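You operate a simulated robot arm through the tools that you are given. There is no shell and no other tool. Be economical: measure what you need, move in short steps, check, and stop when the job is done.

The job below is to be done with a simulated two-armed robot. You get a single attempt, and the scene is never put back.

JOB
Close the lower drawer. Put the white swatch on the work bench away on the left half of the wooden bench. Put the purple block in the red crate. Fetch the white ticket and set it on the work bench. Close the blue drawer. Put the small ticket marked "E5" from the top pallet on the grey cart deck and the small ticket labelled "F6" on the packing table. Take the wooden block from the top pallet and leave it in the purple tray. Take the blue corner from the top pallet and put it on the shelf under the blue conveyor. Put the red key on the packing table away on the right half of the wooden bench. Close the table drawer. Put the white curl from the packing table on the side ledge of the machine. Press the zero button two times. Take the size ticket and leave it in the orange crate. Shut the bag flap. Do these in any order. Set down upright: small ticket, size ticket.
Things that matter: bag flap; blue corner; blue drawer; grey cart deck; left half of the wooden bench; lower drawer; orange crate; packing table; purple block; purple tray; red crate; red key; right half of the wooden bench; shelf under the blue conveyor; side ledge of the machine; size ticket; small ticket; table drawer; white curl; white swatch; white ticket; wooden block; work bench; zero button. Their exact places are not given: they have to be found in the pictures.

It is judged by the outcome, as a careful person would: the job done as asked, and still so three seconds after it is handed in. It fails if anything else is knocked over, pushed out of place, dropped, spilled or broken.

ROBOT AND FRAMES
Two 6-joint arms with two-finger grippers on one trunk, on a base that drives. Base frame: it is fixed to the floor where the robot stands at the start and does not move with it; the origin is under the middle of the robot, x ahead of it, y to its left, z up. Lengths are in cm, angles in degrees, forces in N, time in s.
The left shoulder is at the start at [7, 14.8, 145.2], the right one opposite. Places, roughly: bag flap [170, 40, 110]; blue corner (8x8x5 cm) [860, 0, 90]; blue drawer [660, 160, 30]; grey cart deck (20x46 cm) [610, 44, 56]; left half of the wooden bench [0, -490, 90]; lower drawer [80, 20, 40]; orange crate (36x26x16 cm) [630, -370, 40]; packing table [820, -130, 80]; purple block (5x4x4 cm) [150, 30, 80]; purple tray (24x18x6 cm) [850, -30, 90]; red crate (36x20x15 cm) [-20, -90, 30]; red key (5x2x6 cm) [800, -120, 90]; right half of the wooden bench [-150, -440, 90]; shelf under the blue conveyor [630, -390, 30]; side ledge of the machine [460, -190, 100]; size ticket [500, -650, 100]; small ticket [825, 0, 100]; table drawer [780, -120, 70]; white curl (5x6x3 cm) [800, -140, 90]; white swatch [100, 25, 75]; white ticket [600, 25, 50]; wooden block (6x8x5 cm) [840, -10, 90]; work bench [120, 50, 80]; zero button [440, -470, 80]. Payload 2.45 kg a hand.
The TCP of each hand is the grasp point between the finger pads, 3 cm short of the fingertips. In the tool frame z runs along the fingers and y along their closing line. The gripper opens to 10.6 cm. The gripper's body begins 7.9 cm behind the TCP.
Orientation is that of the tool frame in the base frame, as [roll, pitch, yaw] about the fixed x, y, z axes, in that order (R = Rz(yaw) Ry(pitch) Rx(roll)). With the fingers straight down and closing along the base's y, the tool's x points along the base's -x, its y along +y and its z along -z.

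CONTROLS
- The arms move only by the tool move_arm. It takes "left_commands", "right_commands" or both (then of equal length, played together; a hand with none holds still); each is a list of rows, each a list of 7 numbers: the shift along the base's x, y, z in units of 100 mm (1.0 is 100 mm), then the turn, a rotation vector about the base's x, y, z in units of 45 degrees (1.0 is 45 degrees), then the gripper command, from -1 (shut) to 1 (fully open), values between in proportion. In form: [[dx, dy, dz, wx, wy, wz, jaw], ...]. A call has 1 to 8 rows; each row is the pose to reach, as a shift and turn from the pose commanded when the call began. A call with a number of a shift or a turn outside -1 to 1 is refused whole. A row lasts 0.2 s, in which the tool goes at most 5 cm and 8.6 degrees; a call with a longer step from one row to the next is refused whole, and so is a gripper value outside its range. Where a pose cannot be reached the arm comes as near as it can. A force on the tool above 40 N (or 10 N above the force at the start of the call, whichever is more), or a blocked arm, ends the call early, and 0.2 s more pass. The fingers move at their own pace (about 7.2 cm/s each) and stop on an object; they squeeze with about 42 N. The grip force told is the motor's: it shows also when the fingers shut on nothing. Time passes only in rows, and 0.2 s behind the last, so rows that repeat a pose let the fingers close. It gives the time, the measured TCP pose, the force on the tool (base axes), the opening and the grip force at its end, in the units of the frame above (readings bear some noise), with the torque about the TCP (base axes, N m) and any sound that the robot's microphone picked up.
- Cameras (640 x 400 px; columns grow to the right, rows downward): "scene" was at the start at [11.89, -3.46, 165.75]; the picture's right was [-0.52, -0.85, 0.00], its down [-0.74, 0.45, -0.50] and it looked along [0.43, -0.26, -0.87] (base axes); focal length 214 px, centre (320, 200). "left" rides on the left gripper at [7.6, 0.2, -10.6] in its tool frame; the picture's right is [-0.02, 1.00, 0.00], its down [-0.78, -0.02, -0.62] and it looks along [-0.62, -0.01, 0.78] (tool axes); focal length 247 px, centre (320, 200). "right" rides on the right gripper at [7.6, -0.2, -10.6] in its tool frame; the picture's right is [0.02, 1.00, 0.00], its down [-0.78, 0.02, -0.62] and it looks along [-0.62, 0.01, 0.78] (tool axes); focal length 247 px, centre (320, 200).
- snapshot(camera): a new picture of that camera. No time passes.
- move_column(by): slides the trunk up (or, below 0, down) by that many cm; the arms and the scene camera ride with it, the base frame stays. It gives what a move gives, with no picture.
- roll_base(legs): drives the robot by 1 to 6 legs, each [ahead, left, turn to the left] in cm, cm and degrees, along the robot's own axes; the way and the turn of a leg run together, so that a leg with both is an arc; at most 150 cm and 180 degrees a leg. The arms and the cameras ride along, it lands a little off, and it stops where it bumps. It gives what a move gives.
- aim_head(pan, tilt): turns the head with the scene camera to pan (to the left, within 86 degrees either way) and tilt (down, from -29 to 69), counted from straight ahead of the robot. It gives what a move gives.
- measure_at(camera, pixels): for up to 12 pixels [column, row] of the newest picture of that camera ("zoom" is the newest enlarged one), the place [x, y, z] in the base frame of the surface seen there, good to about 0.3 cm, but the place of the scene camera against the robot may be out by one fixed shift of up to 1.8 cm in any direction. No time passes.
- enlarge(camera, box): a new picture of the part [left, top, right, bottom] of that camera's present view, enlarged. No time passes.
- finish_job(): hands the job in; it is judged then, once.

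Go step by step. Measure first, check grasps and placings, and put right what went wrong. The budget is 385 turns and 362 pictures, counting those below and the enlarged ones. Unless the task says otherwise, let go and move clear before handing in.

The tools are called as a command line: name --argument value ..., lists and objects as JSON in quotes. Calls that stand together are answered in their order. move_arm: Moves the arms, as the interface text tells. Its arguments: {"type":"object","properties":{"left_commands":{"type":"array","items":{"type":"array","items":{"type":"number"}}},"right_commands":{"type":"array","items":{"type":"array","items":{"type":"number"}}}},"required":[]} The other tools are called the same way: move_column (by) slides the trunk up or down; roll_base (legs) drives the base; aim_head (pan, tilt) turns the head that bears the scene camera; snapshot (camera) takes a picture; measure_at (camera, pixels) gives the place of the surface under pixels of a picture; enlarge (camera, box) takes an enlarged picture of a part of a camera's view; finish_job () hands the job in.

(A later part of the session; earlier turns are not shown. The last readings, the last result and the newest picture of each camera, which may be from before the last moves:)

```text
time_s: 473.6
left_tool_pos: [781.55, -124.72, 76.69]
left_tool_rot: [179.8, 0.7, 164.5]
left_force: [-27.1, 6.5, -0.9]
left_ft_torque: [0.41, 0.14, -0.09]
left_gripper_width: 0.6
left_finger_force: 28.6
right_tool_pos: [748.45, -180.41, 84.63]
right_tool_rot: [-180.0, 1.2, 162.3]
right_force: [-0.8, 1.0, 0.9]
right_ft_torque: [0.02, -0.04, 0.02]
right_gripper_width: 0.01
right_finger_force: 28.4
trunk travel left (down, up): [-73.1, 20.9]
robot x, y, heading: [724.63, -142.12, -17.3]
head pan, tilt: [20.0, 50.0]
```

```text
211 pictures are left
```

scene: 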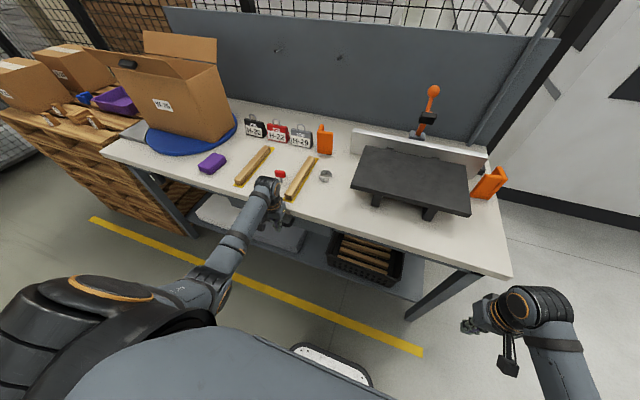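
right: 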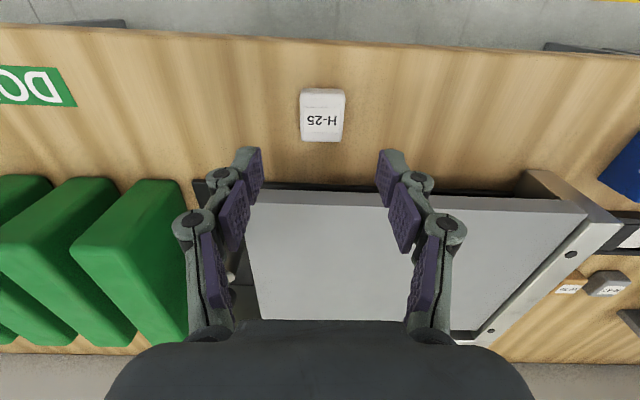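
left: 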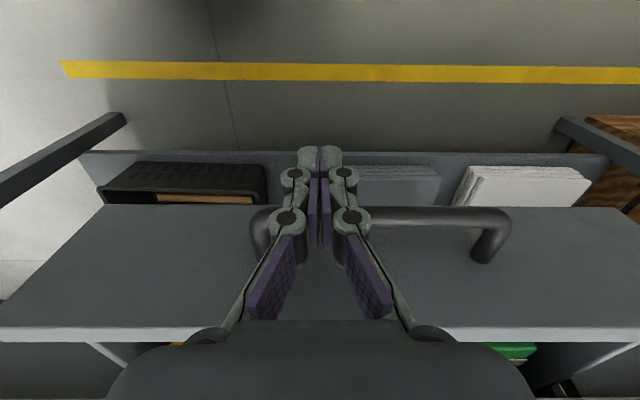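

The drawer is shut against its stop (27 N). Retracting and raising; then a close look at the pallet.

move_arm --left_commands '[[-0.45, 0.13, 0, 0, 0, 0, -1], [-0.9, 0.27, 0, 0, 0, 0, -1]]'

move_arm --left_commands '[[-0.45, 0.13, 0, 0, 0, 0, -1], [-0.7, 0.2, 0.1, 0, 0, 0, -1]]'

move_column --by 20.5

aim_head --pan 45 --tilt 40

snapshot --camera "scene"

enlarge --camera "scene" --box '[140, 60, 340, 200]'

```text
time_s: 474.2
left_tool_pos: [773.16, -122.36, 76.84]
left_tool_rot: [179.9, 1.5, 164.3]
left_force: [-0.5, 0.0, -0.1]
left_ft_torque: [-0.02, -0.04, 0.0]
left_gripper_width: 0.0
left_finger_force: 28.4
right_tool_pos: [748.68, -180.45, 84.68]
right_tool_rot: [-179.9, 1.2, 162.2]
right_force: [-0.7, -0.4, 0.8]
right_ft_torque: [-0.04, -0.03, 0.01]
right_gripper_width: 0.0
right_finger_force: 28.6
trunk travel left (down, up): [-73.1, 20.9]
robot x, y, heading: [724.39, -142.37, -17.6]
head pan, tilt: [20.0, 50.0]
```

```text
time_s: 474.8
left_tool_pos: [766.31, -120.16, 77.88]
left_tool_rot: [179.8, 1.2, 164.4]
left_force: [-1.0, -0.5, 0.0]
left_ft_torque: [0.02, -0.01, 0.0]
left_gripper_width: 0.0
left_finger_force: 28.4
right_tool_pos: [748.86, -180.6, 84.48]
right_tool_rot: [-180.0, 1.1, 162.2]
right_force: [-0.4, 1.0, 0.9]
right_ft_torque: [0.0, -0.02, -0.03]
right_gripper_width: 0.0
right_finger_force: 28.8
trunk travel left (down, up): [-73.1, 20.9]
robot x, y, heading: [724.5, -141.91, -17.5]
head pan, tilt: [20.0, 50.0]
```

```text
time_s: 477.0
left_tool_pos: [766.25, -120.27, 98.23]
left_tool_rot: [179.8, 1.1, 164.3]
left_force: [-0.2, -0.5, 0.2]
left_ft_torque: [0.0, -0.03, 0.05]
left_gripper_width: 0.0
left_finger_force: 28.3
right_tool_pos: [748.95, -180.62, 105.02]
right_tool_rot: [179.9, 1.1, 162.2]
right_force: [-0.5, 0.4, 0.7]
right_ft_torque: [0.0, 0.02, -0.01]
right_gripper_width: 0.0
right_finger_force: 28.4
trunk travel left (down, up): [-93.6, 0.4]
robot x, y, heading: [724.64, -141.82, -17.6]
head pan, tilt: [20.0, 50.0]
```

```text
time_s: 477.9
left_tool_pos: [766.41, -120.26, 98.27]
left_tool_rot: [179.7, 1.1, 164.3]
left_force: [-0.6, 0.3, -0.1]
left_ft_torque: [0.0, 0.0, -0.01]
left_gripper_width: 0.0
left_finger_force: 29.2
right_tool_pos: [748.82, -180.59, 104.98]
right_tool_rot: [180.0, 1.1, 162.3]
right_force: [1.0, -0.1, 0.4]
right_ft_torque: [0.0, 0.02, -0.02]
right_gripper_width: 0.0
right_finger_force: 28.5
trunk travel left (down, up): [-93.6, 0.4]
robot x, y, heading: [724.32, -142.21, -17.3]
head pan, tilt: [45.0, 40.0]
```

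```text
210 pictures are left
```

scene: 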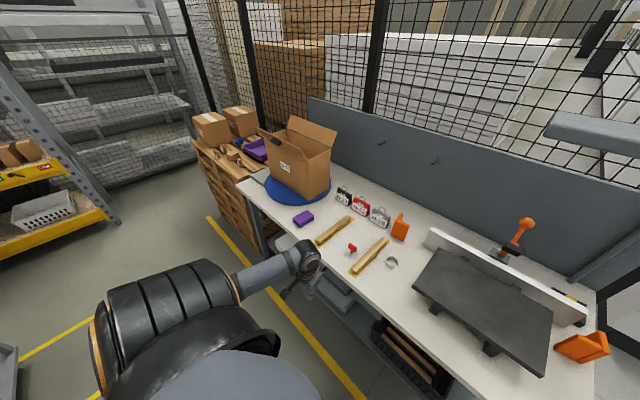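

```text
2.86 times, centred on (240, 130) of scene
```

zoom: 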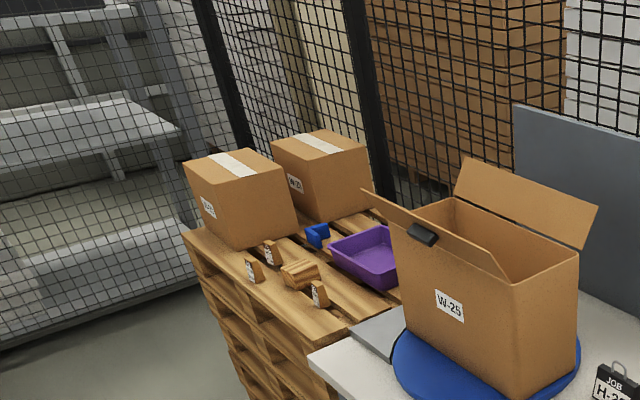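

measure_at --camera "zoom" --pixels '[[185, 235], [345, 335], [250, 270], [268, 252], [318, 293], [300, 270], [316, 235], [365, 255], [335, 250], [245, 240], [250, 320]]'

roll_base --legs '[[0, 80, 0]]'

aim_head --pan 0 --tilt 45

snapshot --camera "scene"

```text
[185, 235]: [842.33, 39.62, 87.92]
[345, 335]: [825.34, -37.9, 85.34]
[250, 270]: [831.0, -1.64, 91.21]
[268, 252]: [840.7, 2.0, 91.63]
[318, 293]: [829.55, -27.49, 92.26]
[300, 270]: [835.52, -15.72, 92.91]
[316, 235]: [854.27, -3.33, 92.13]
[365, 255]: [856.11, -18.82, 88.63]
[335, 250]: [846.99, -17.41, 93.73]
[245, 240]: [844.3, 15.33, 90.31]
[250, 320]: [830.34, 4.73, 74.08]
```

```text
time_s: 482.1
left_tool_pos: [789.08, -44.72, 98.26]
left_tool_rot: [179.7, 1.2, 164.8]
left_force: [-0.3, -0.2, 0.9]
left_ft_torque: [0.01, 0.02, 0.01]
left_gripper_width: 0.0
left_finger_force: 28.1
right_tool_pos: [772.17, -105.31, 105.0]
right_tool_rot: [179.9, 1.1, 162.8]
right_force: [0.2, 0.3, 0.4]
right_ft_torque: [0.01, -0.01, 0.01]
right_gripper_width: 0.0
right_finger_force: 29.0
trunk travel left (down, up): [-93.6, 0.4]
robot x, y, heading: [747.49, -67.39, -16.5]
head pan, tilt: [45.0, 40.0]
```

```text
time_s: 483.2
left_tool_pos: [789.05, -44.75, 98.38]
left_tool_rot: [179.8, 1.1, 165.0]
left_force: [0.2, -0.5, 0.3]
left_ft_torque: [-0.01, 0.0, 0.04]
left_gripper_width: 0.02
left_finger_force: 28.8
right_tool_pos: [772.31, -105.16, 104.86]
right_tool_rot: [-180.0, 1.1, 162.8]
right_force: [0.4, 0.3, -0.4]
right_ft_torque: [0.0, 0.01, 0.01]
right_gripper_width: 0.0
right_finger_force: 28.3
trunk travel left (down, up): [-93.6, 0.4]
robot x, y, heading: [747.55, -67.1, -16.8]
head pan, tilt: [0.0, 45.0]
```

```text
208 pictures are left
```

scene: 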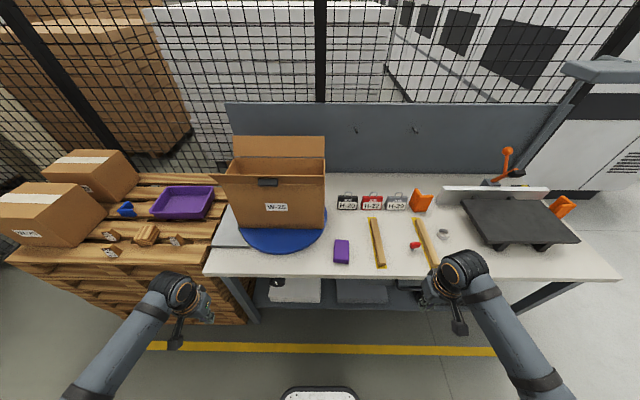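

enlarge --camera "scene" --box '[60, 170, 240, 280]'

measure_at --camera "zoom" --pixels '[[185, 230], [180, 290], [410, 245], [295, 235], [280, 240], [230, 150], [430, 110], [350, 120], [480, 120], [250, 260], [330, 270], [120, 280]]'

```text
3.56 times, centred on (150, 225) of scene
```

zoom: 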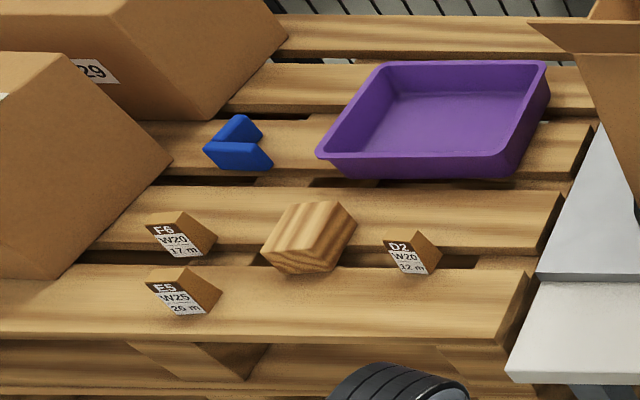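

```text
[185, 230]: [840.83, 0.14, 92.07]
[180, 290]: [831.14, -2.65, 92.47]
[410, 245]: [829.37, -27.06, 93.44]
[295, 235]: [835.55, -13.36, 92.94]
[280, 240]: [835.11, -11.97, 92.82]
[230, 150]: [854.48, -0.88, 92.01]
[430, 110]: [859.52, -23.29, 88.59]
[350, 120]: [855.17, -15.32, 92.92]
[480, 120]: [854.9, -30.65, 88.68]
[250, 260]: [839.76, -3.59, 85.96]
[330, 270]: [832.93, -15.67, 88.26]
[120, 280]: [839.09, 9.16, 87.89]
```

All pallet items are identified: F6 (841,0), E5 (831,-3), wooden block (835,-13), blue corner (854,-1), tray (857,-23). I'll retract the right hand and move in front of them.

move_arm --right_commands '[[-0.38, 0.11, 0, 0, 0, 0, -1], [-0.76, 0.23, 0, 0, 0, 0, -1]]' --left_commands '[[0, 0, 0.2, 0, 0, 0, 0.5], [0, 0, 0.4, 0, 0, 0, 1]]'

roll_base --legs '[[0, 46, 0], [18, 0, -0.7]]'

snapshot --camera "scene"

snapshot --camera "left"

```text
time_s: 483.8
left_tool_pos: [788.96, -44.73, 102.45]
left_tool_rot: [179.6, 1.3, 164.9]
left_force: [-0.2, -0.4, -1.4]
left_ft_torque: [-0.01, 0.01, 0.02]
left_gripper_width: 7.21
left_finger_force: 0.0
right_tool_pos: [764.43, -102.87, 104.83]
right_tool_rot: [179.8, 1.2, 162.8]
right_force: [-0.2, 0.3, -0.1]
right_ft_torque: [0.01, -0.02, 0.01]
right_gripper_width: 0.01
right_finger_force: 28.7
trunk travel left (down, up): [-93.6, 0.4]
robot x, y, heading: [747.33, -66.79, -16.5]
head pan, tilt: [0.0, 45.0]
```

```text
time_s: 487.7
left_tool_pos: [820.22, -6.65, 102.38]
left_tool_rot: [179.9, 1.3, 163.8]
left_force: [-0.9, -0.2, -1.1]
left_ft_torque: [-0.03, -0.02, 0.0]
left_gripper_width: 10.59
left_finger_force: 0.0
right_tool_pos: [794.53, -64.41, 105.05]
right_tool_rot: [179.9, 1.2, 161.8]
right_force: [-0.7, -1.0, 0.5]
right_ft_torque: [0.01, -0.06, 0.02]
right_gripper_width: 0.0
right_finger_force: 28.5
trunk travel left (down, up): [-93.6, 0.4]
robot x, y, heading: [778.54, -28.33, -17.9]
head pan, tilt: [0.0, 45.0]
```

```text
206 pictures are left
```

scene: 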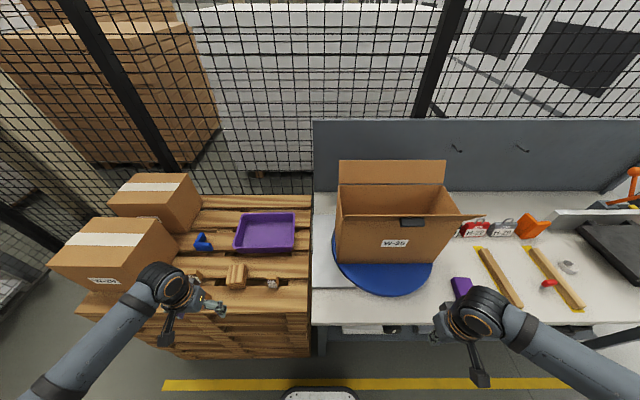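

```text
205 pictures are left
```

left: 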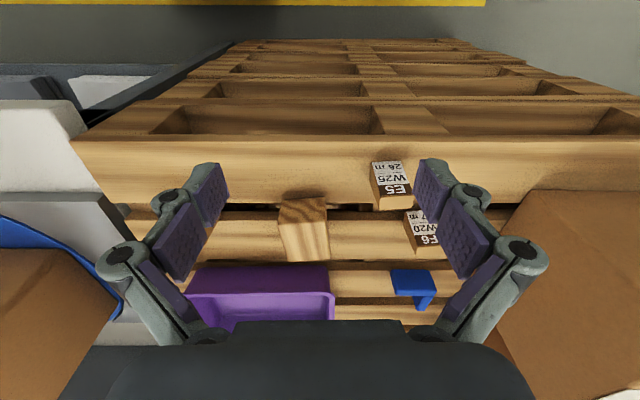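

measure_at --camera "left" --pixels '[[303, 210], [282, 205], [325, 203], [303, 250], [390, 185], [420, 225], [412, 280], [330, 298], [250, 292], [350, 170], [350, 230], [510, 230]]'

enlarge --camera "left" --box '[170, 130, 490, 330]'

```text
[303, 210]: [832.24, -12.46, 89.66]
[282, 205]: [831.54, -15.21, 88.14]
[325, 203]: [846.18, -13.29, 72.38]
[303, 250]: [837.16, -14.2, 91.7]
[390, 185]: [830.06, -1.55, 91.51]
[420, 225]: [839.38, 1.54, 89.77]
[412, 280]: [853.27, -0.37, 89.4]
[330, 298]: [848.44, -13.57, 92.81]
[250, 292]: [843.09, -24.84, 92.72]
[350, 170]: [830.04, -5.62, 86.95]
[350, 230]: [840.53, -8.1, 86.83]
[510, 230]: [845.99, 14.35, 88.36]
```

```text
2.00 times, centred on (330, 230) of left
```

zoom: 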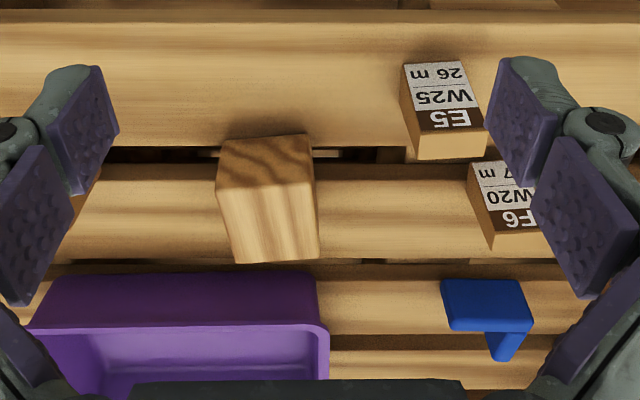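

move_arm --left_commands '[[0.4, -0.18, 0, 0, 0, 0, 1], [0.8, -0.35, 0, 0, 0, 0, 1], [1, -0.45, 0, 0, 0, 0, 1]]'

move_arm --left_commands '[[0.4, -0.18, 0, 0, 0, 0, 1], [0.55, -0.25, -0.2, 0, 0, 0, 1]]'

snapshot --camera "left"

```text
time_s: 488.5
left_tool_pos: [830.63, -11.25, 102.21]
left_tool_rot: [179.7, 0.9, 163.8]
left_force: [0.0, -0.2, -0.7]
left_ft_torque: [0.0, 0.01, 0.01]
left_gripper_width: 10.62
left_finger_force: 0.1
right_tool_pos: [794.86, -64.49, 104.88]
right_tool_rot: [179.9, 1.0, 161.8]
right_force: [0.4, 1.0, 0.5]
right_ft_torque: [0.0, 0.01, -0.03]
right_gripper_width: 0.0
right_finger_force: 28.4
trunk travel left (down, up): [-93.6, 0.4]
robot x, y, heading: [778.4, -28.15, -17.8]
head pan, tilt: [0.0, 45.0]
```

```text
time_s: 489.1
left_tool_pos: [836.1, -13.75, 100.26]
left_tool_rot: [179.8, 1.0, 163.8]
left_force: [0.4, 0.3, -0.2]
left_ft_torque: [0.02, 0.03, -0.01]
left_gripper_width: 10.59
left_finger_force: 0.1
right_tool_pos: [795.01, -64.5, 104.96]
right_tool_rot: [-179.9, 1.0, 161.8]
right_force: [0.1, 0.2, 0.4]
right_ft_torque: [0.0, 0.0, 0.0]
right_gripper_width: 0.0
right_finger_force: 28.2
trunk travel left (down, up): [-93.6, 0.4]
robot x, y, heading: [778.51, -28.35, -17.7]
head pan, tilt: [0.0, 45.0]
```

```text
203 pictures are left
```

left: 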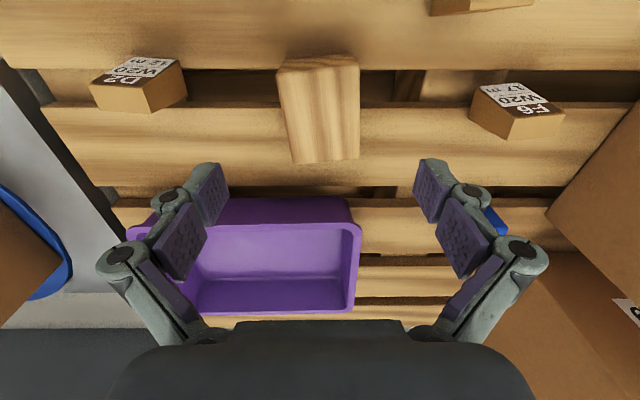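

measure_at --camera "left" --pixels '[[283, 75], [357, 70], [293, 160], [357, 157], [325, 110], [150, 225], [350, 230], [205, 310], [352, 305], [270, 290], [265, 235], [240, 205]]'

```text
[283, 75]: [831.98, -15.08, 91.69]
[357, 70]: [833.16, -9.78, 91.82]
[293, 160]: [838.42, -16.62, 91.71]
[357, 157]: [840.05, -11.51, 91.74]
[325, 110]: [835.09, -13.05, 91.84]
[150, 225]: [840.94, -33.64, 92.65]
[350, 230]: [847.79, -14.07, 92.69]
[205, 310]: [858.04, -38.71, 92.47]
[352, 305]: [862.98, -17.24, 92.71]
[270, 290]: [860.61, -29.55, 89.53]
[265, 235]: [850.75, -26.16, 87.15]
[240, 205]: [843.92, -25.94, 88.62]
```

Block centre ≈(835.9,-13.25), top z 91.75, 5.4 cm wide across the grip. Descending and grasping.

move_arm --left_commands '[[-0.02, 0.05, -0.4, 0, 0, 0, 0.8], [-0.02, 0.05, -0.8, 0, 0, 0, 0.6], [-0.02, 0.05, -0.98, 0, 0, 0, 0.6]]'

move_arm --left_commands '[[0, 0, 0, 0, 0, 0, -1], [0, 0, 0, 0, 0, 0, -1], [0, 0, 0, 0, 0, 0, -1], [0, 0, 0, 0, 0, 0, -1]]'

move_arm --left_commands '[[0, 0, 0.4, 0, 0, 0, -1], [0, 0, 0.8, 0, 0, 0, -1], [0, 0, 1, 0, 0, 0, -1]]'

snapshot --camera "left"

```text
time_s: 489.9
left_tool_pos: [835.82, -13.19, 90.5]
left_tool_rot: [179.8, 1.1, 163.8]
left_force: [0.0, -0.4, -0.4]
left_ft_torque: [0.02, -0.01, -0.02]
left_gripper_width: 8.48
left_finger_force: 0.1
right_tool_pos: [794.72, -64.41, 104.96]
right_tool_rot: [180.0, 1.1, 161.8]
right_force: [0.6, -0.4, -0.3]
right_ft_torque: [0.01, -0.02, 0.02]
right_gripper_width: 0.03
right_finger_force: 28.6
trunk travel left (down, up): [-93.6, 0.4]
robot x, y, heading: [778.34, -28.31, -17.6]
head pan, tilt: [0.0, 45.0]
```

```text
time_s: 490.9
left_tool_pos: [835.87, -13.22, 90.62]
left_tool_rot: [179.8, 1.2, 163.9]
left_force: [1.0, -1.1, 2.1]
left_ft_torque: [-0.13, 0.04, 0.09]
left_gripper_width: 6.04
left_finger_force: 42.6
right_tool_pos: [794.84, -64.52, 104.95]
right_tool_rot: [180.0, 1.0, 161.7]
right_force: [-0.3, 0.3, -0.1]
right_ft_torque: [0.0, 0.02, 0.02]
right_gripper_width: 0.01
right_finger_force: 28.8
trunk travel left (down, up): [-93.6, 0.4]
robot x, y, heading: [778.26, -28.31, -17.7]
head pan, tilt: [0.0, 45.0]
```

```text
time_s: 491.7
left_tool_pos: [835.66, -13.01, 100.5]
left_tool_rot: [179.7, 1.1, 163.9]
left_force: [0.3, 0.2, -1.7]
left_ft_torque: [-0.02, 0.02, -0.01]
left_gripper_width: 6.02
left_finger_force: 42.5
right_tool_pos: [794.84, -64.42, 104.95]
right_tool_rot: [-179.9, 0.9, 161.8]
right_force: [0.1, 0.0, 0.1]
right_ft_torque: [-0.06, 0.01, 0.0]
right_gripper_width: 0.01
right_finger_force: 28.8
trunk travel left (down, up): [-93.6, 0.4]
robot x, y, heading: [778.5, -28.32, -17.8]
head pan, tilt: [0.0, 45.0]
```

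```text
202 pictures are left
```

left: 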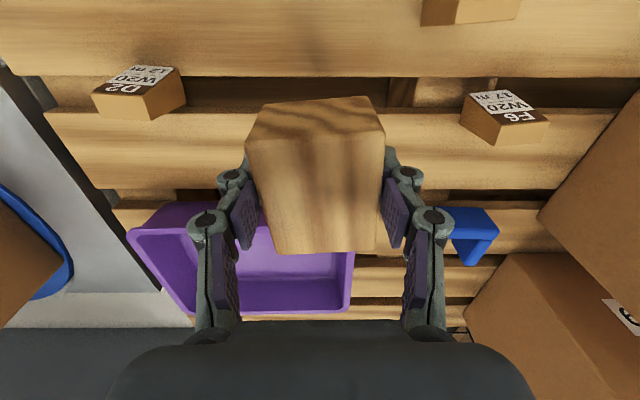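

Block held. Driving 10 cm closer so the tray is in reach, then over the tray.

roll_base --legs '[[10, 0, 0]]'

move_arm --left_commands '[[0.15, -0.3, 0, 0, 0, 0, -1], [0.3, -0.6, 0, 0, 0, 0, -1], [0.5, -0.95, 0, 0, 0, 0, -1]]'

snapshot --camera "left"

```text
time_s: 492.9
left_tool_pos: [844.68, -16.13, 100.69]
left_tool_rot: [179.8, 1.3, 163.8]
left_force: [0.0, 0.0, -2.1]
left_ft_torque: [0.04, -0.04, -0.03]
left_gripper_width: 6.02
left_finger_force: 41.8
right_tool_pos: [803.81, -67.34, 105.04]
right_tool_rot: [-179.9, 1.2, 161.6]
right_force: [0.4, 0.5, -0.3]
right_ft_torque: [-0.02, -0.02, 0.02]
right_gripper_width: 0.0
right_finger_force: 28.0
trunk travel left (down, up): [-93.6, 0.4]
robot x, y, heading: [788.01, -31.12, -18.0]
head pan, tilt: [0.0, 45.0]
```

```text
time_s: 493.7
left_tool_pos: [850.28, -25.74, 100.44]
left_tool_rot: [179.7, 0.9, 163.8]
left_force: [0.6, 0.2, -1.0]
left_ft_torque: [0.01, 0.03, -0.04]
left_gripper_width: 6.0
left_finger_force: 42.1
right_tool_pos: [804.53, -67.55, 104.85]
right_tool_rot: [180.0, 0.9, 161.7]
right_force: [1.0, 0.5, 0.1]
right_ft_torque: [0.03, 0.05, -0.01]
right_gripper_width: 0.0
right_finger_force: 28.9
trunk travel left (down, up): [-93.6, 0.4]
robot x, y, heading: [787.67, -31.34, -17.8]
head pan, tilt: [0.0, 45.0]
```

```text
201 pictures are left
```

left: 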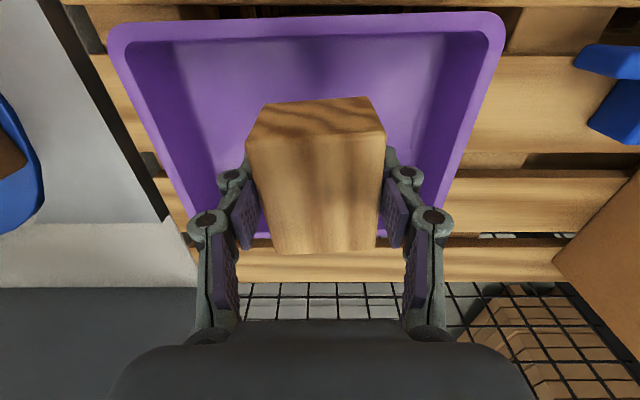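

measure_at --camera "left" --pixels '[[300, 30], [120, 40], [490, 30], [300, 85], [420, 130], [440, 215], [190, 220]]'

move_arm --left_commands '[[0.05, 0, -0.4, 0, 0, 0, -1], [0.05, 0, -0.8, 0, 0, 0, -1], [0.05, 0, -0.94, 0, 0, 0, -1]]'

```text
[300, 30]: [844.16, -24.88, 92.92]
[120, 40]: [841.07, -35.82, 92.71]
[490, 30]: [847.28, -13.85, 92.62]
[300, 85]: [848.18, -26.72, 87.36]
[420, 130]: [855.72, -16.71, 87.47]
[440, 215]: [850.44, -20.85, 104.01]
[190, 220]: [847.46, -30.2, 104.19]
```

```text
time_s: 494.5
left_tool_pos: [850.54, -25.75, 91.28]
left_tool_rot: [179.6, 1.2, 163.8]
left_force: [-1.0, -0.5, -1.2]
left_ft_torque: [-0.01, 0.0, -0.01]
left_gripper_width: 6.0
left_finger_force: 41.9
right_tool_pos: [804.22, -67.48, 104.94]
right_tool_rot: [-180.0, 1.0, 161.6]
right_force: [-0.8, -0.1, 0.6]
right_ft_torque: [0.01, 0.02, 0.01]
right_gripper_width: 0.01
right_finger_force: 28.0
trunk travel left (down, up): [-93.6, 0.4]
robot x, y, heading: [787.83, -30.99, -17.9]
head pan, tilt: [0.0, 45.0]
```

move_arm --left_commands '[[0, 0, -0.02, 0, 0, 0, 0.2], [0, 0, -0.02, 0, 0, 0, 0.45], [0, 0, -0.02, 0, 0, 0, 0.45], [0, 0, 0.3, 0, 0, 0, 0.45], [0, 0, 0.7, 0, 0, 0, 0.45], [0, 0, 1, 0, 0, 0, 0.45]]'

move_arm --left_commands '[[-0.3, 0.15, 0.1, 0, 0, 0, 0.45], [-0.6, 0.3, 0.2, 0, 0, 0, 0.45], [-0.95, 0.45, 0.2, 0, 0, 0, 0.45]]'

snapshot --camera "left"

```text
time_s: 495.9
left_tool_pos: [850.55, -25.61, 101.08]
left_tool_rot: [179.8, 1.1, 163.9]
left_force: [-0.3, -0.7, -0.3]
left_ft_torque: [-0.03, 0.02, 0.03]
left_gripper_width: 7.66
left_finger_force: 0.1
right_tool_pos: [804.15, -67.51, 105.08]
right_tool_rot: [180.0, 1.0, 161.7]
right_force: [-0.1, -1.0, 0.7]
right_ft_torque: [0.03, 0.01, -0.02]
right_gripper_width: 0.0
right_finger_force: 28.5
trunk travel left (down, up): [-93.6, 0.4]
robot x, y, heading: [787.68, -30.93, -17.9]
head pan, tilt: [0.0, 45.0]
```

```text
time_s: 496.7
left_tool_pos: [841.01, -21.31, 103.02]
left_tool_rot: [179.8, 1.2, 163.8]
left_force: [0.4, 0.3, 0.2]
left_ft_torque: [-0.02, -0.03, -0.01]
left_gripper_width: 7.7
left_finger_force: 0.1
right_tool_pos: [804.12, -67.35, 104.96]
right_tool_rot: [180.0, 1.0, 161.7]
right_force: [-0.7, 1.4, 0.7]
right_ft_torque: [-0.02, -0.02, -0.03]
right_gripper_width: 0.0
right_finger_force: 28.9
trunk travel left (down, up): [-93.6, 0.4]
robot x, y, heading: [787.53, -31.22, -18.0]
head pan, tilt: [0.0, 45.0]
```

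```text
200 pictures are left
```

left: 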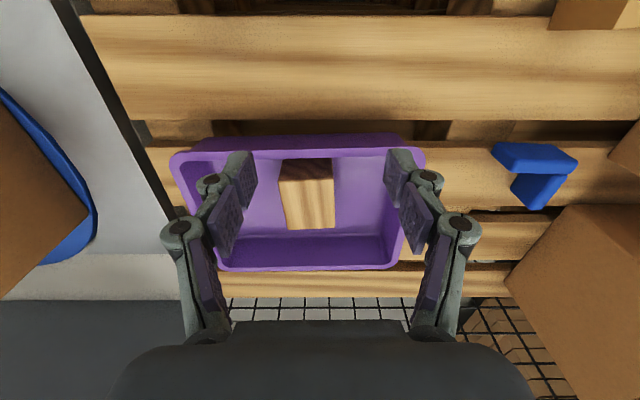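

The wooden block is in the purple tray. Now to F6: strafe left and look down on it.

roll_base --legs '[[-4, 19, 0]]'

snapshot --camera "left"

```text
time_s: 498.2
left_tool_pos: [843.09, -2.67, 103.14]
left_tool_rot: [179.6, 1.1, 163.7]
left_force: [0.6, -0.3, -0.1]
left_ft_torque: [0.04, 0.0, 0.01]
left_gripper_width: 7.68
left_finger_force: 0.1
right_tool_pos: [806.04, -48.74, 104.68]
right_tool_rot: [179.8, 1.0, 161.5]
right_force: [0.4, -0.3, -0.4]
right_ft_torque: [0.02, 0.0, -0.01]
right_gripper_width: 0.0
right_finger_force: 28.6
trunk travel left (down, up): [-93.6, 0.4]
robot x, y, heading: [789.39, -12.12, -17.9]
head pan, tilt: [0.0, 45.0]
```

```text
199 pictures are left
```

left: 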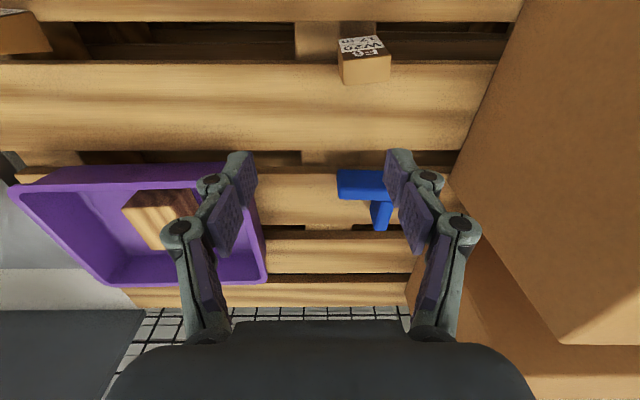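

enlarge --camera "left" --box '[270, 0, 520, 160]'

measure_at --camera "left" --pixels '[[342, 55], [388, 52], [343, 80], [389, 80], [365, 66], [340, 42], [378, 38], [455, 160], [500, 60], [365, 100]]'

```text
2.50 times, centred on (395, 80) of left
```

zoom: 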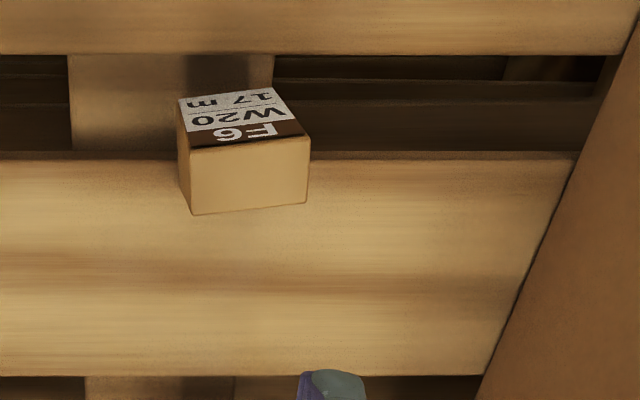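

```text
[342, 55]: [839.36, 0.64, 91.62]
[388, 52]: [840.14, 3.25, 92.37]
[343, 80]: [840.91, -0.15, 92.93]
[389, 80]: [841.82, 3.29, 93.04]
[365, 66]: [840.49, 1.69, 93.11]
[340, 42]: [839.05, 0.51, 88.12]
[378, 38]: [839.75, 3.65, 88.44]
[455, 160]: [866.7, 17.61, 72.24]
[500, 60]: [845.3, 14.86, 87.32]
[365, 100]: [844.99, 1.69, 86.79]
```

F6 is 3.5 cm wide across the grip, top z 93, centre ≈(840.4,1.8). Going down on it.

move_arm --left_commands '[[-0.2, 0.3, 0, 0, 0, 0, 0.3], [-0.27, 0.45, -0.3, 0, 0, 0, 0.3], [-0.27, 0.45, -0.65, 0, 0, 0, 0.3]]'

snapshot --camera "left"

```text
time_s: 499.0
left_tool_pos: [840.34, 2.06, 96.45]
left_tool_rot: [179.9, 1.2, 163.7]
left_force: [-0.1, 0.8, -0.8]
left_ft_torque: [0.04, -0.02, -0.01]
left_gripper_width: 6.87
left_finger_force: 0.0
right_tool_pos: [806.08, -48.54, 104.9]
right_tool_rot: [180.0, 1.1, 161.5]
right_force: [0.5, 0.5, 0.2]
right_ft_torque: [-0.03, 0.0, 0.01]
right_gripper_width: 0.0
right_finger_force: 28.6
trunk travel left (down, up): [-93.6, 0.4]
robot x, y, heading: [789.77, -12.19, -18.0]
head pan, tilt: [0.0, 45.0]
```

```text
197 pictures are left
```

left: 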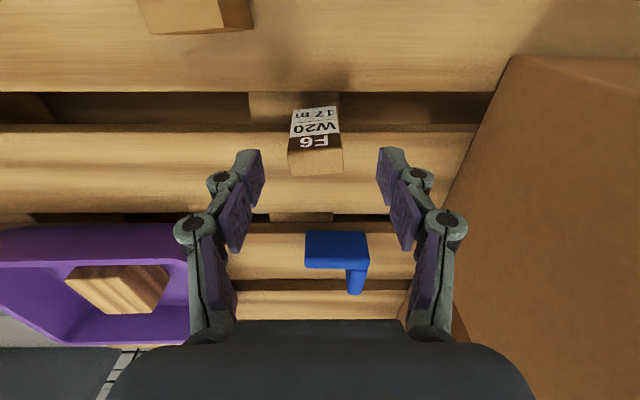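

move_arm --left_commands '[[0, 0, -0.3, 0, 0, 0, 0.3], [0, 0, -0.52, 0, 0, 0, 0.3], [0, 0, -0.52, 0, 0, 0, -0.3], [0, 0, -0.52, 0, 0, 0, -1], [0, 0, -0.52, 0, 0, 0, -1], [0, 0, -0.52, 0, 0, 0, -1]]'

move_arm --left_commands '[[0, 0, 0.4, 0, 0, 0, -1], [0, 0, 0.8, 0, 0, 0, -1], [0, 0, 1, 0, 0, 0, -1]]'

snapshot --camera "left"

```text
time_s: 500.4
left_tool_pos: [840.37, 2.31, 91.33]
left_tool_rot: [179.7, 1.1, 163.8]
left_force: [0.2, -0.1, 0.4]
left_ft_torque: [-0.02, 0.02, -0.01]
left_gripper_width: 3.47
left_finger_force: 42.0
right_tool_pos: [806.13, -48.53, 104.81]
right_tool_rot: [180.0, 1.1, 161.6]
right_force: [-0.1, 0.0, 0.6]
right_ft_torque: [0.01, 0.01, 0.0]
right_gripper_width: 0.0
right_finger_force: 28.7
trunk travel left (down, up): [-93.6, 0.4]
robot x, y, heading: [789.89, -12.19, -18.1]
head pan, tilt: [0.0, 45.0]
```

```text
time_s: 501.2
left_tool_pos: [840.43, 2.22, 101.51]
left_tool_rot: [179.9, 1.2, 163.7]
left_force: [-0.2, -0.2, -0.3]
left_ft_torque: [0.0, 0.01, -0.04]
left_gripper_width: 3.45
left_finger_force: 42.3
right_tool_pos: [806.02, -48.46, 104.94]
right_tool_rot: [-180.0, 1.0, 161.7]
right_force: [0.3, -0.2, 0.7]
right_ft_torque: [-0.02, -0.01, 0.02]
right_gripper_width: 0.0
right_finger_force: 28.9
trunk travel left (down, up): [-93.6, 0.4]
robot x, y, heading: [790.06, -11.94, -18.1]
head pan, tilt: [0.0, 45.0]
```

```text
196 pictures are left
```

left: 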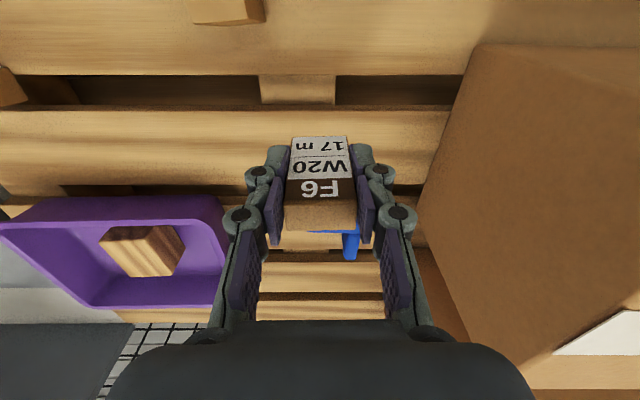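

F6 held. I'll back slightly and strafe right to the packing table to find a free spot.

roll_base --legs '[[-22, 0, 0], [0, -62, 0]]'

snapshot --camera "scene"

snapshot --camera "left"

```text
time_s: 506.0
left_tool_pos: [800.63, -49.34, 101.43]
left_tool_rot: [179.9, 1.2, 163.9]
left_force: [0.8, 0.6, -0.2]
left_ft_torque: [0.0, 0.01, 0.0]
left_gripper_width: 3.43
left_finger_force: 41.8
right_tool_pos: [766.61, -100.1, 104.95]
right_tool_rot: [-180.0, 1.0, 161.9]
right_force: [-0.3, 0.6, 0.4]
right_ft_torque: [-0.02, 0.01, 0.06]
right_gripper_width: 0.0
right_finger_force: 28.1
trunk travel left (down, up): [-93.6, 0.4]
robot x, y, heading: [750.21, -63.95, -17.5]
head pan, tilt: [0.0, 45.0]
```

```text
195 pictures are left
```

scene: 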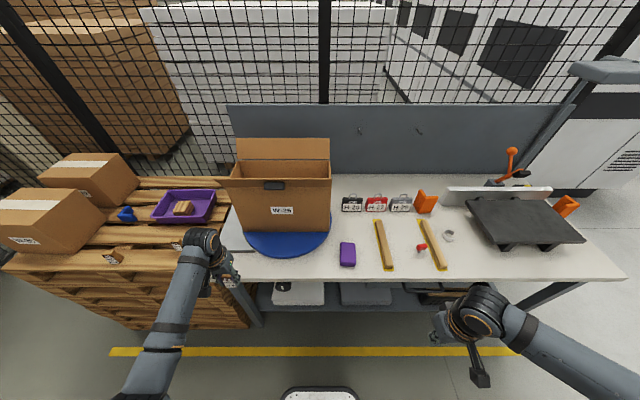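

```text
194 pictures are left
```

left: 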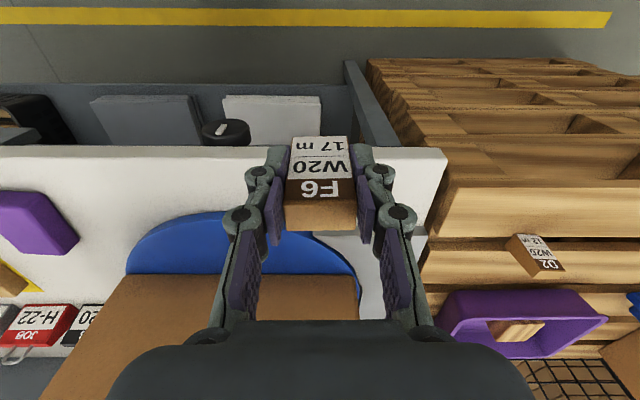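

measure_at --camera "left" --pixels '[[110, 180], [110, 150], [100, 230], [75, 210], [170, 190], [170, 225], [250, 155], [270, 205], [60, 170]]'

```text
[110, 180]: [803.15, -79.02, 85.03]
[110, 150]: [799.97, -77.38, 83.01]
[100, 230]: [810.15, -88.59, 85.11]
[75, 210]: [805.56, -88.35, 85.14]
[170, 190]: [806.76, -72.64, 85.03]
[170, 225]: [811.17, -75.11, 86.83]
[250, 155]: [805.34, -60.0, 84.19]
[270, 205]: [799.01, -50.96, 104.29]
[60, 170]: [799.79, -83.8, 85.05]
```

Table top z≈85.05; a free spot is at about (806,-79) between turntable and purple pad. Positioning there.

roll_base --legs '[[0, -26.5, 0], [10, 0, 0]]'

snapshot --camera "left"

```text
time_s: 508.6
left_tool_pos: [801.55, -77.6, 101.6]
left_tool_rot: [179.8, 1.2, 163.8]
left_force: [0.3, -0.2, 0.2]
left_ft_torque: [0.0, 0.0, 0.0]
left_gripper_width: 3.42
left_finger_force: 42.8
right_tool_pos: [767.33, -128.28, 104.99]
right_tool_rot: [179.9, 1.1, 161.7]
right_force: [-0.8, -0.7, -0.1]
right_ft_torque: [-0.01, -0.03, 0.01]
right_gripper_width: 0.02
right_finger_force: 28.5
trunk travel left (down, up): [-93.6, 0.4]
robot x, y, heading: [751.32, -92.07, -17.9]
head pan, tilt: [0.0, 45.0]
```

```text
193 pictures are left
```

left: 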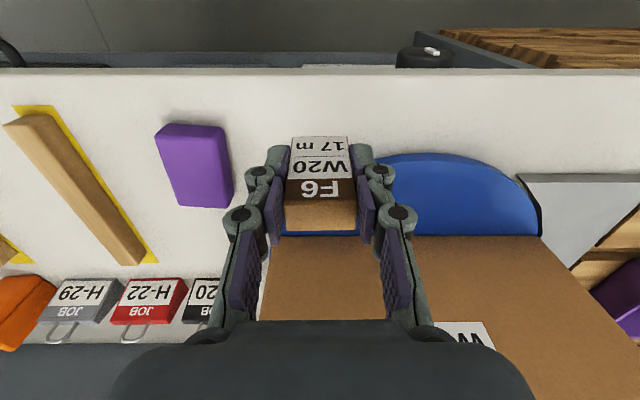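

measure_at --camera "left" --pixels '[[290, 245], [420, 245], [232, 190], [205, 240], [375, 190], [395, 165], [300, 100]]'

```text
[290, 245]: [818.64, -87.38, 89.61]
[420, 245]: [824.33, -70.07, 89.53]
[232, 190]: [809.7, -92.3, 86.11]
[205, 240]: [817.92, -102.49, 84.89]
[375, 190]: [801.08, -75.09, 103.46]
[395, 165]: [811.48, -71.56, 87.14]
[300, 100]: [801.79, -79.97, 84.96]
```

move_arm --left_commands '[[0.34, -0.24, 0, 0, 0, 0, -1], [0.34, -0.24, -0.4, 0, 0, 0, -1], [0.34, -0.24, -0.8, 0, 0, 0, -1]]'

move_arm --left_commands '[[0, 0, -0.2, 0, 0, 0, -1], [0, 0, -0.36, 0, 0, 0, -1], [0, 0, -0.4, 0, 0, 0, -1]]'

snapshot --camera "left"

```text
time_s: 509.4
left_tool_pos: [805.26, -80.24, 93.48]
left_tool_rot: [179.9, 1.2, 163.9]
left_force: [0.0, -0.7, -1.0]
left_ft_torque: [0.0, 0.03, 0.03]
left_gripper_width: 3.42
left_finger_force: 42.1
right_tool_pos: [767.86, -128.52, 104.9]
right_tool_rot: [-180.0, 0.9, 161.7]
right_force: [0.5, 0.3, -0.2]
right_ft_torque: [0.0, -0.01, 0.01]
right_gripper_width: 0.0
right_finger_force: 28.3
trunk travel left (down, up): [-93.6, 0.4]
robot x, y, heading: [751.58, -91.91, -18.0]
head pan, tilt: [0.0, 45.0]
```

```text
time_s: 510.2
left_tool_pos: [805.38, -80.06, 89.66]
left_tool_rot: [179.8, 1.2, 163.8]
left_force: [0.2, 0.5, -0.2]
left_ft_torque: [0.01, 0.03, -0.01]
left_gripper_width: 3.45
left_finger_force: 42.4
right_tool_pos: [767.69, -128.34, 104.92]
right_tool_rot: [179.9, 1.0, 161.7]
right_force: [0.0, -0.1, -0.8]
right_ft_torque: [-0.03, 0.01, -0.01]
right_gripper_width: 0.0
right_finger_force: 28.7
trunk travel left (down, up): [-93.6, 0.4]
robot x, y, heading: [751.51, -92.38, -17.7]
head pan, tilt: [0.0, 45.0]
```

```text
192 pictures are left
```

left: 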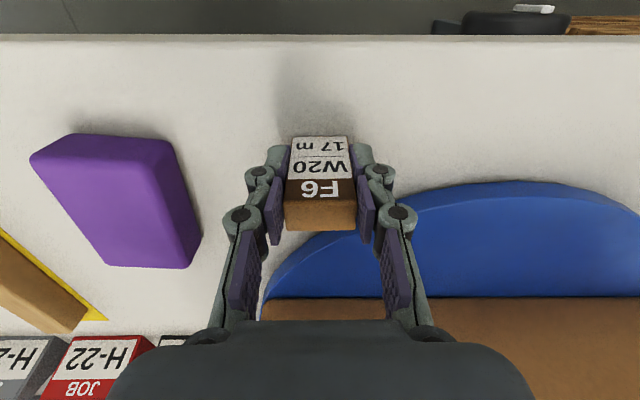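

Clear of the pad and turntable. Lower the last couple of millimetres, release to a 6 cm opening, and lift.

move_arm --left_commands '[[0, 0, -0.02, 0, 0, 0, -1], [0, 0, -0.03, 0, 0, 0, -0.1], [0, 0, -0.03, 0, 0, 0, 0.1], [0, 0, -0.03, 0, 0, 0, 0.1], [0, 0, 0.3, 0, 0, 0, 0.1], [0, 0, 0.7, 0, 0, 0, 0.1], [0, 0, 1, 0, 0, 0, 0.1]]'

snapshot --camera "left"

```text
time_s: 511.8
left_tool_pos: [805.31, -80.07, 99.73]
left_tool_rot: [179.8, 1.1, 163.9]
left_force: [0.2, -0.1, -0.3]
left_ft_torque: [-0.01, -0.01, -0.03]
left_gripper_width: 5.83
left_finger_force: 0.1
right_tool_pos: [767.66, -128.31, 104.89]
right_tool_rot: [180.0, 1.0, 161.7]
right_force: [0.7, -0.1, -0.8]
right_ft_torque: [-0.03, 0.0, 0.0]
right_gripper_width: 0.02
right_finger_force: 28.8
trunk travel left (down, up): [-93.6, 0.4]
robot x, y, heading: [751.11, -91.9, -17.8]
head pan, tilt: [0.0, 45.0]
```

```text
191 pictures are left
```

left: 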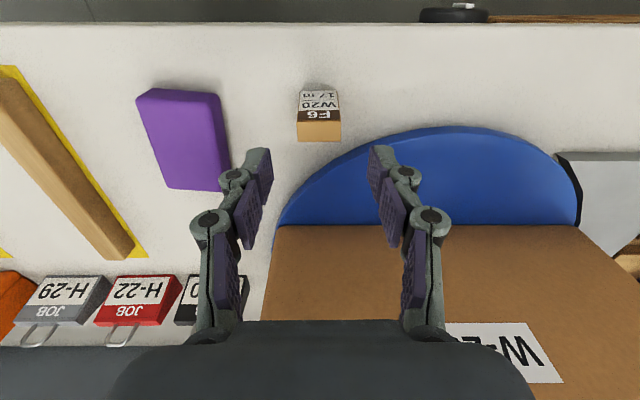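

F6 stands upright on the packing table. Back off, strafe to the pallet for E5.

roll_base --legs '[[-18, 0, 0], [0, 82, 0], [17, 0, 0]]'

snapshot --camera "left"

```text
time_s: 518.3
left_tool_pos: [828.81, -0.89, 99.92]
left_tool_rot: [179.9, 1.2, 164.6]
left_force: [0.2, 0.0, 1.2]
left_ft_torque: [-0.01, -0.04, 0.02]
left_gripper_width: 5.84
left_finger_force: 0.0
right_tool_pos: [791.86, -49.84, 105.01]
right_tool_rot: [180.0, 1.3, 162.5]
right_force: [0.4, -0.2, 0.2]
right_ft_torque: [-0.02, -0.01, 0.03]
right_gripper_width: 0.02
right_finger_force: 28.8
trunk travel left (down, up): [-93.6, 0.4]
robot x, y, heading: [775.4, -13.54, -17.2]
head pan, tilt: [0.0, 45.0]
```

```text
190 pictures are left
```

left: 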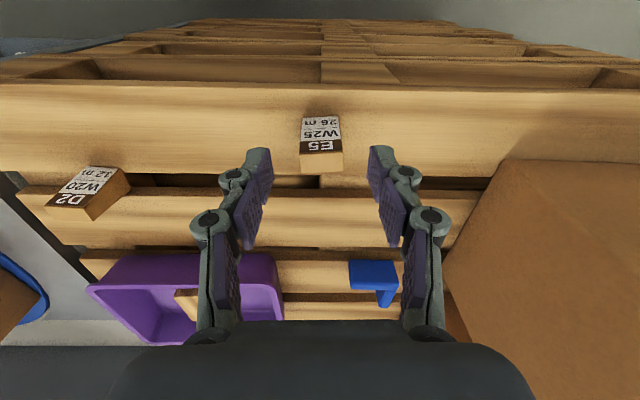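

measure_at --camera "left" --pixels '[[303, 150], [340, 148], [304, 170], [342, 168], [305, 122], [338, 120], [322, 160]]'

```text
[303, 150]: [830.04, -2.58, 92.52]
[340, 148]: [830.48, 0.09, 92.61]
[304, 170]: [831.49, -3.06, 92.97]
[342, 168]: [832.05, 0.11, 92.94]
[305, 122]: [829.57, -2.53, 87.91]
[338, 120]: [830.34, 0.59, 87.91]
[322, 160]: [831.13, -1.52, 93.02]
```

move_arm --left_commands '[[0.21, -0.045, -0.2, 0, 0, 0.1, 0.3], [0.21, -0.045, -0.6, 0, 0, 0.1, 0.3], [0.21, -0.045, -0.86, 0, 0, 0.1, 0.3], [0.21, -0.045, -0.86, 0, 0, 0.1, -0.3], [0.21, -0.045, -0.86, 0, 0, 0.1, -1], [0.21, -0.045, -0.86, 0, 0, 0.1, -1], [0.21, -0.045, -0.86, 0, 0, 0.1, -1]]'

move_arm --left_commands '[[0, 0, 0.4, 0, 0, 0, -1], [0, 0, 0.8, 0, 0, 0, -1], [0, 0, 1, 0, 0, 0, -1]]'

snapshot --camera "left"

```text
time_s: 519.9
left_tool_pos: [831.1, -1.34, 91.05]
left_tool_rot: [179.8, 1.1, 169.1]
left_force: [0.6, 0.1, 0.0]
left_ft_torque: [0.02, 0.01, 0.0]
left_gripper_width: 3.45
left_finger_force: 42.0
right_tool_pos: [792.1, -49.98, 104.91]
right_tool_rot: [-180.0, 1.0, 162.5]
right_force: [-0.4, 0.4, -0.6]
right_ft_torque: [0.03, 0.0, 0.02]
right_gripper_width: 0.0
right_finger_force: 28.4
trunk travel left (down, up): [-93.6, 0.4]
robot x, y, heading: [775.01, -13.98, -17.1]
head pan, tilt: [0.0, 45.0]
```

```text
time_s: 520.7
left_tool_pos: [831.13, -1.43, 101.21]
left_tool_rot: [179.8, 1.0, 169.1]
left_force: [0.1, -0.5, -0.6]
left_ft_torque: [0.0, 0.02, -0.02]
left_gripper_width: 3.45
left_finger_force: 42.0
right_tool_pos: [792.09, -49.79, 104.97]
right_tool_rot: [-180.0, 1.0, 162.4]
right_force: [-0.2, -0.6, -0.1]
right_ft_torque: [0.0, -0.02, 0.03]
right_gripper_width: 0.0
right_finger_force: 28.4
trunk travel left (down, up): [-93.6, 0.4]
robot x, y, heading: [775.55, -13.92, -17.0]
head pan, tilt: [0.0, 45.0]
```

```text
189 pictures are left
```

left: 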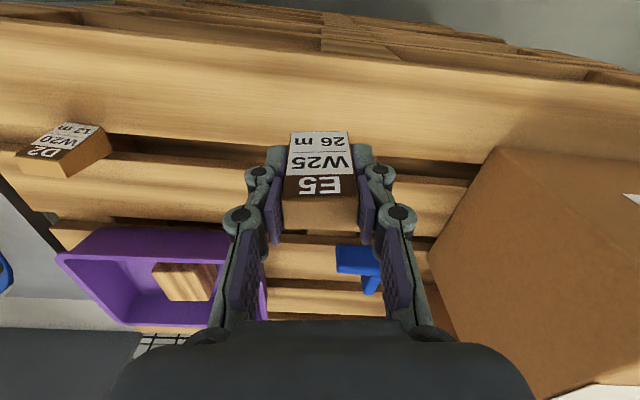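

E5 held. Now to the grey cart: back off, turn round and look at its deck.

roll_base --legs '[[-32, 10, 0], [0, 0, 178]]'

aim_head --pan 0 --tilt 40

snapshot --camera "scene"

```text
time_s: 530.0
left_tool_pos: [690.76, -1.2, 101.12]
left_tool_rot: [179.8, 1.1, -16.9]
left_force: [-0.6, -0.3, 0.4]
left_ft_torque: [0.02, -0.03, 0.0]
left_gripper_width: 3.45
left_finger_force: 41.9
right_tool_pos: [734.65, 42.9, 104.94]
right_tool_rot: [-180.0, 1.1, -23.6]
right_force: [-0.4, 0.4, 0.0]
right_ft_torque: [0.03, -0.01, 0.02]
right_gripper_width: 0.0
right_finger_force: 29.0
trunk travel left (down, up): [-93.6, 0.4]
robot x, y, heading: [747.68, 5.35, 156.5]
head pan, tilt: [0.0, 45.0]
```

```text
time_s: 530.7
left_tool_pos: [690.62, -1.25, 101.08]
left_tool_rot: [179.8, 1.1, -17.0]
left_force: [1.4, 0.4, -0.2]
left_ft_torque: [-0.01, 0.02, -0.03]
left_gripper_width: 3.44
left_finger_force: 41.7
right_tool_pos: [734.76, 42.9, 104.85]
right_tool_rot: [180.0, 1.0, -23.6]
right_force: [-0.3, -0.6, 0.1]
right_ft_torque: [0.0, -0.02, 0.03]
right_gripper_width: 0.02
right_finger_force: 28.9
trunk travel left (down, up): [-93.6, 0.4]
robot x, y, heading: [747.66, 5.33, 156.6]
head pan, tilt: [0.0, 40.0]
```

```text
188 pictures are left
```

scene: 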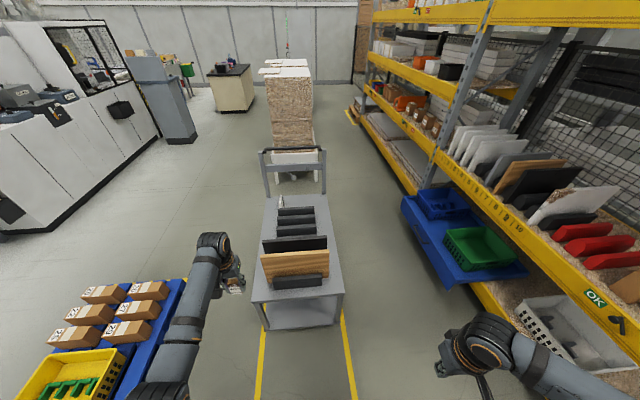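

enlarge --camera "scene" --box '[220, 130, 380, 340]'

enlarge --camera "scene" --box '[390, 150, 640, 330]'

measure_at --camera "scene" --pixels '[[258, 298], [342, 298], [265, 200], [325, 200], [330, 260], [282, 205], [300, 235], [295, 265], [262, 240], [470, 280], [405, 205], [525, 275]]'

```text
1.90 times, centred on (300, 235) of scene
```

zoom: 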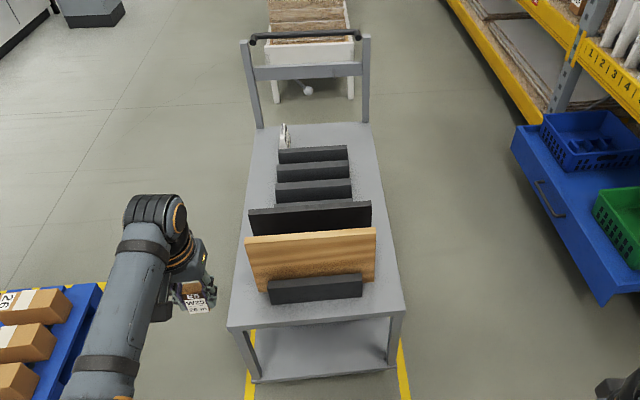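

```text
2.22 times, centred on (515, 240) of scene
```

zoom: 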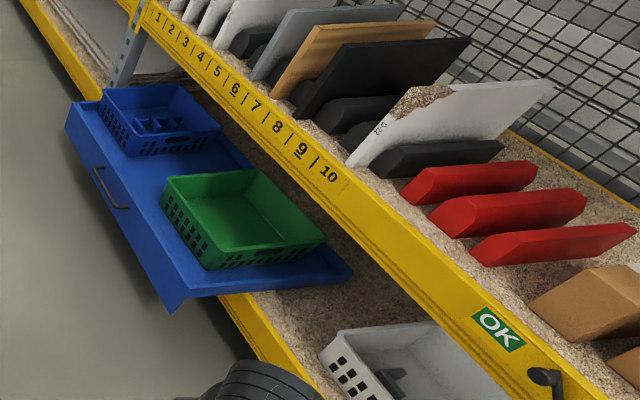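

```text
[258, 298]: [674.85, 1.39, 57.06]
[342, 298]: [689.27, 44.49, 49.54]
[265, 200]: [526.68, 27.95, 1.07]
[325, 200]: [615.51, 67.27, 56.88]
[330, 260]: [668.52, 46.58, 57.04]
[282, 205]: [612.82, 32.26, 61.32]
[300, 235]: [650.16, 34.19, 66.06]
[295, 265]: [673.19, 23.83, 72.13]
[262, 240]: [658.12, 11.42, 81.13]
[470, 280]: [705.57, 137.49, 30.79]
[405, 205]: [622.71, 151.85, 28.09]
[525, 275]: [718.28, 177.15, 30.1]
```

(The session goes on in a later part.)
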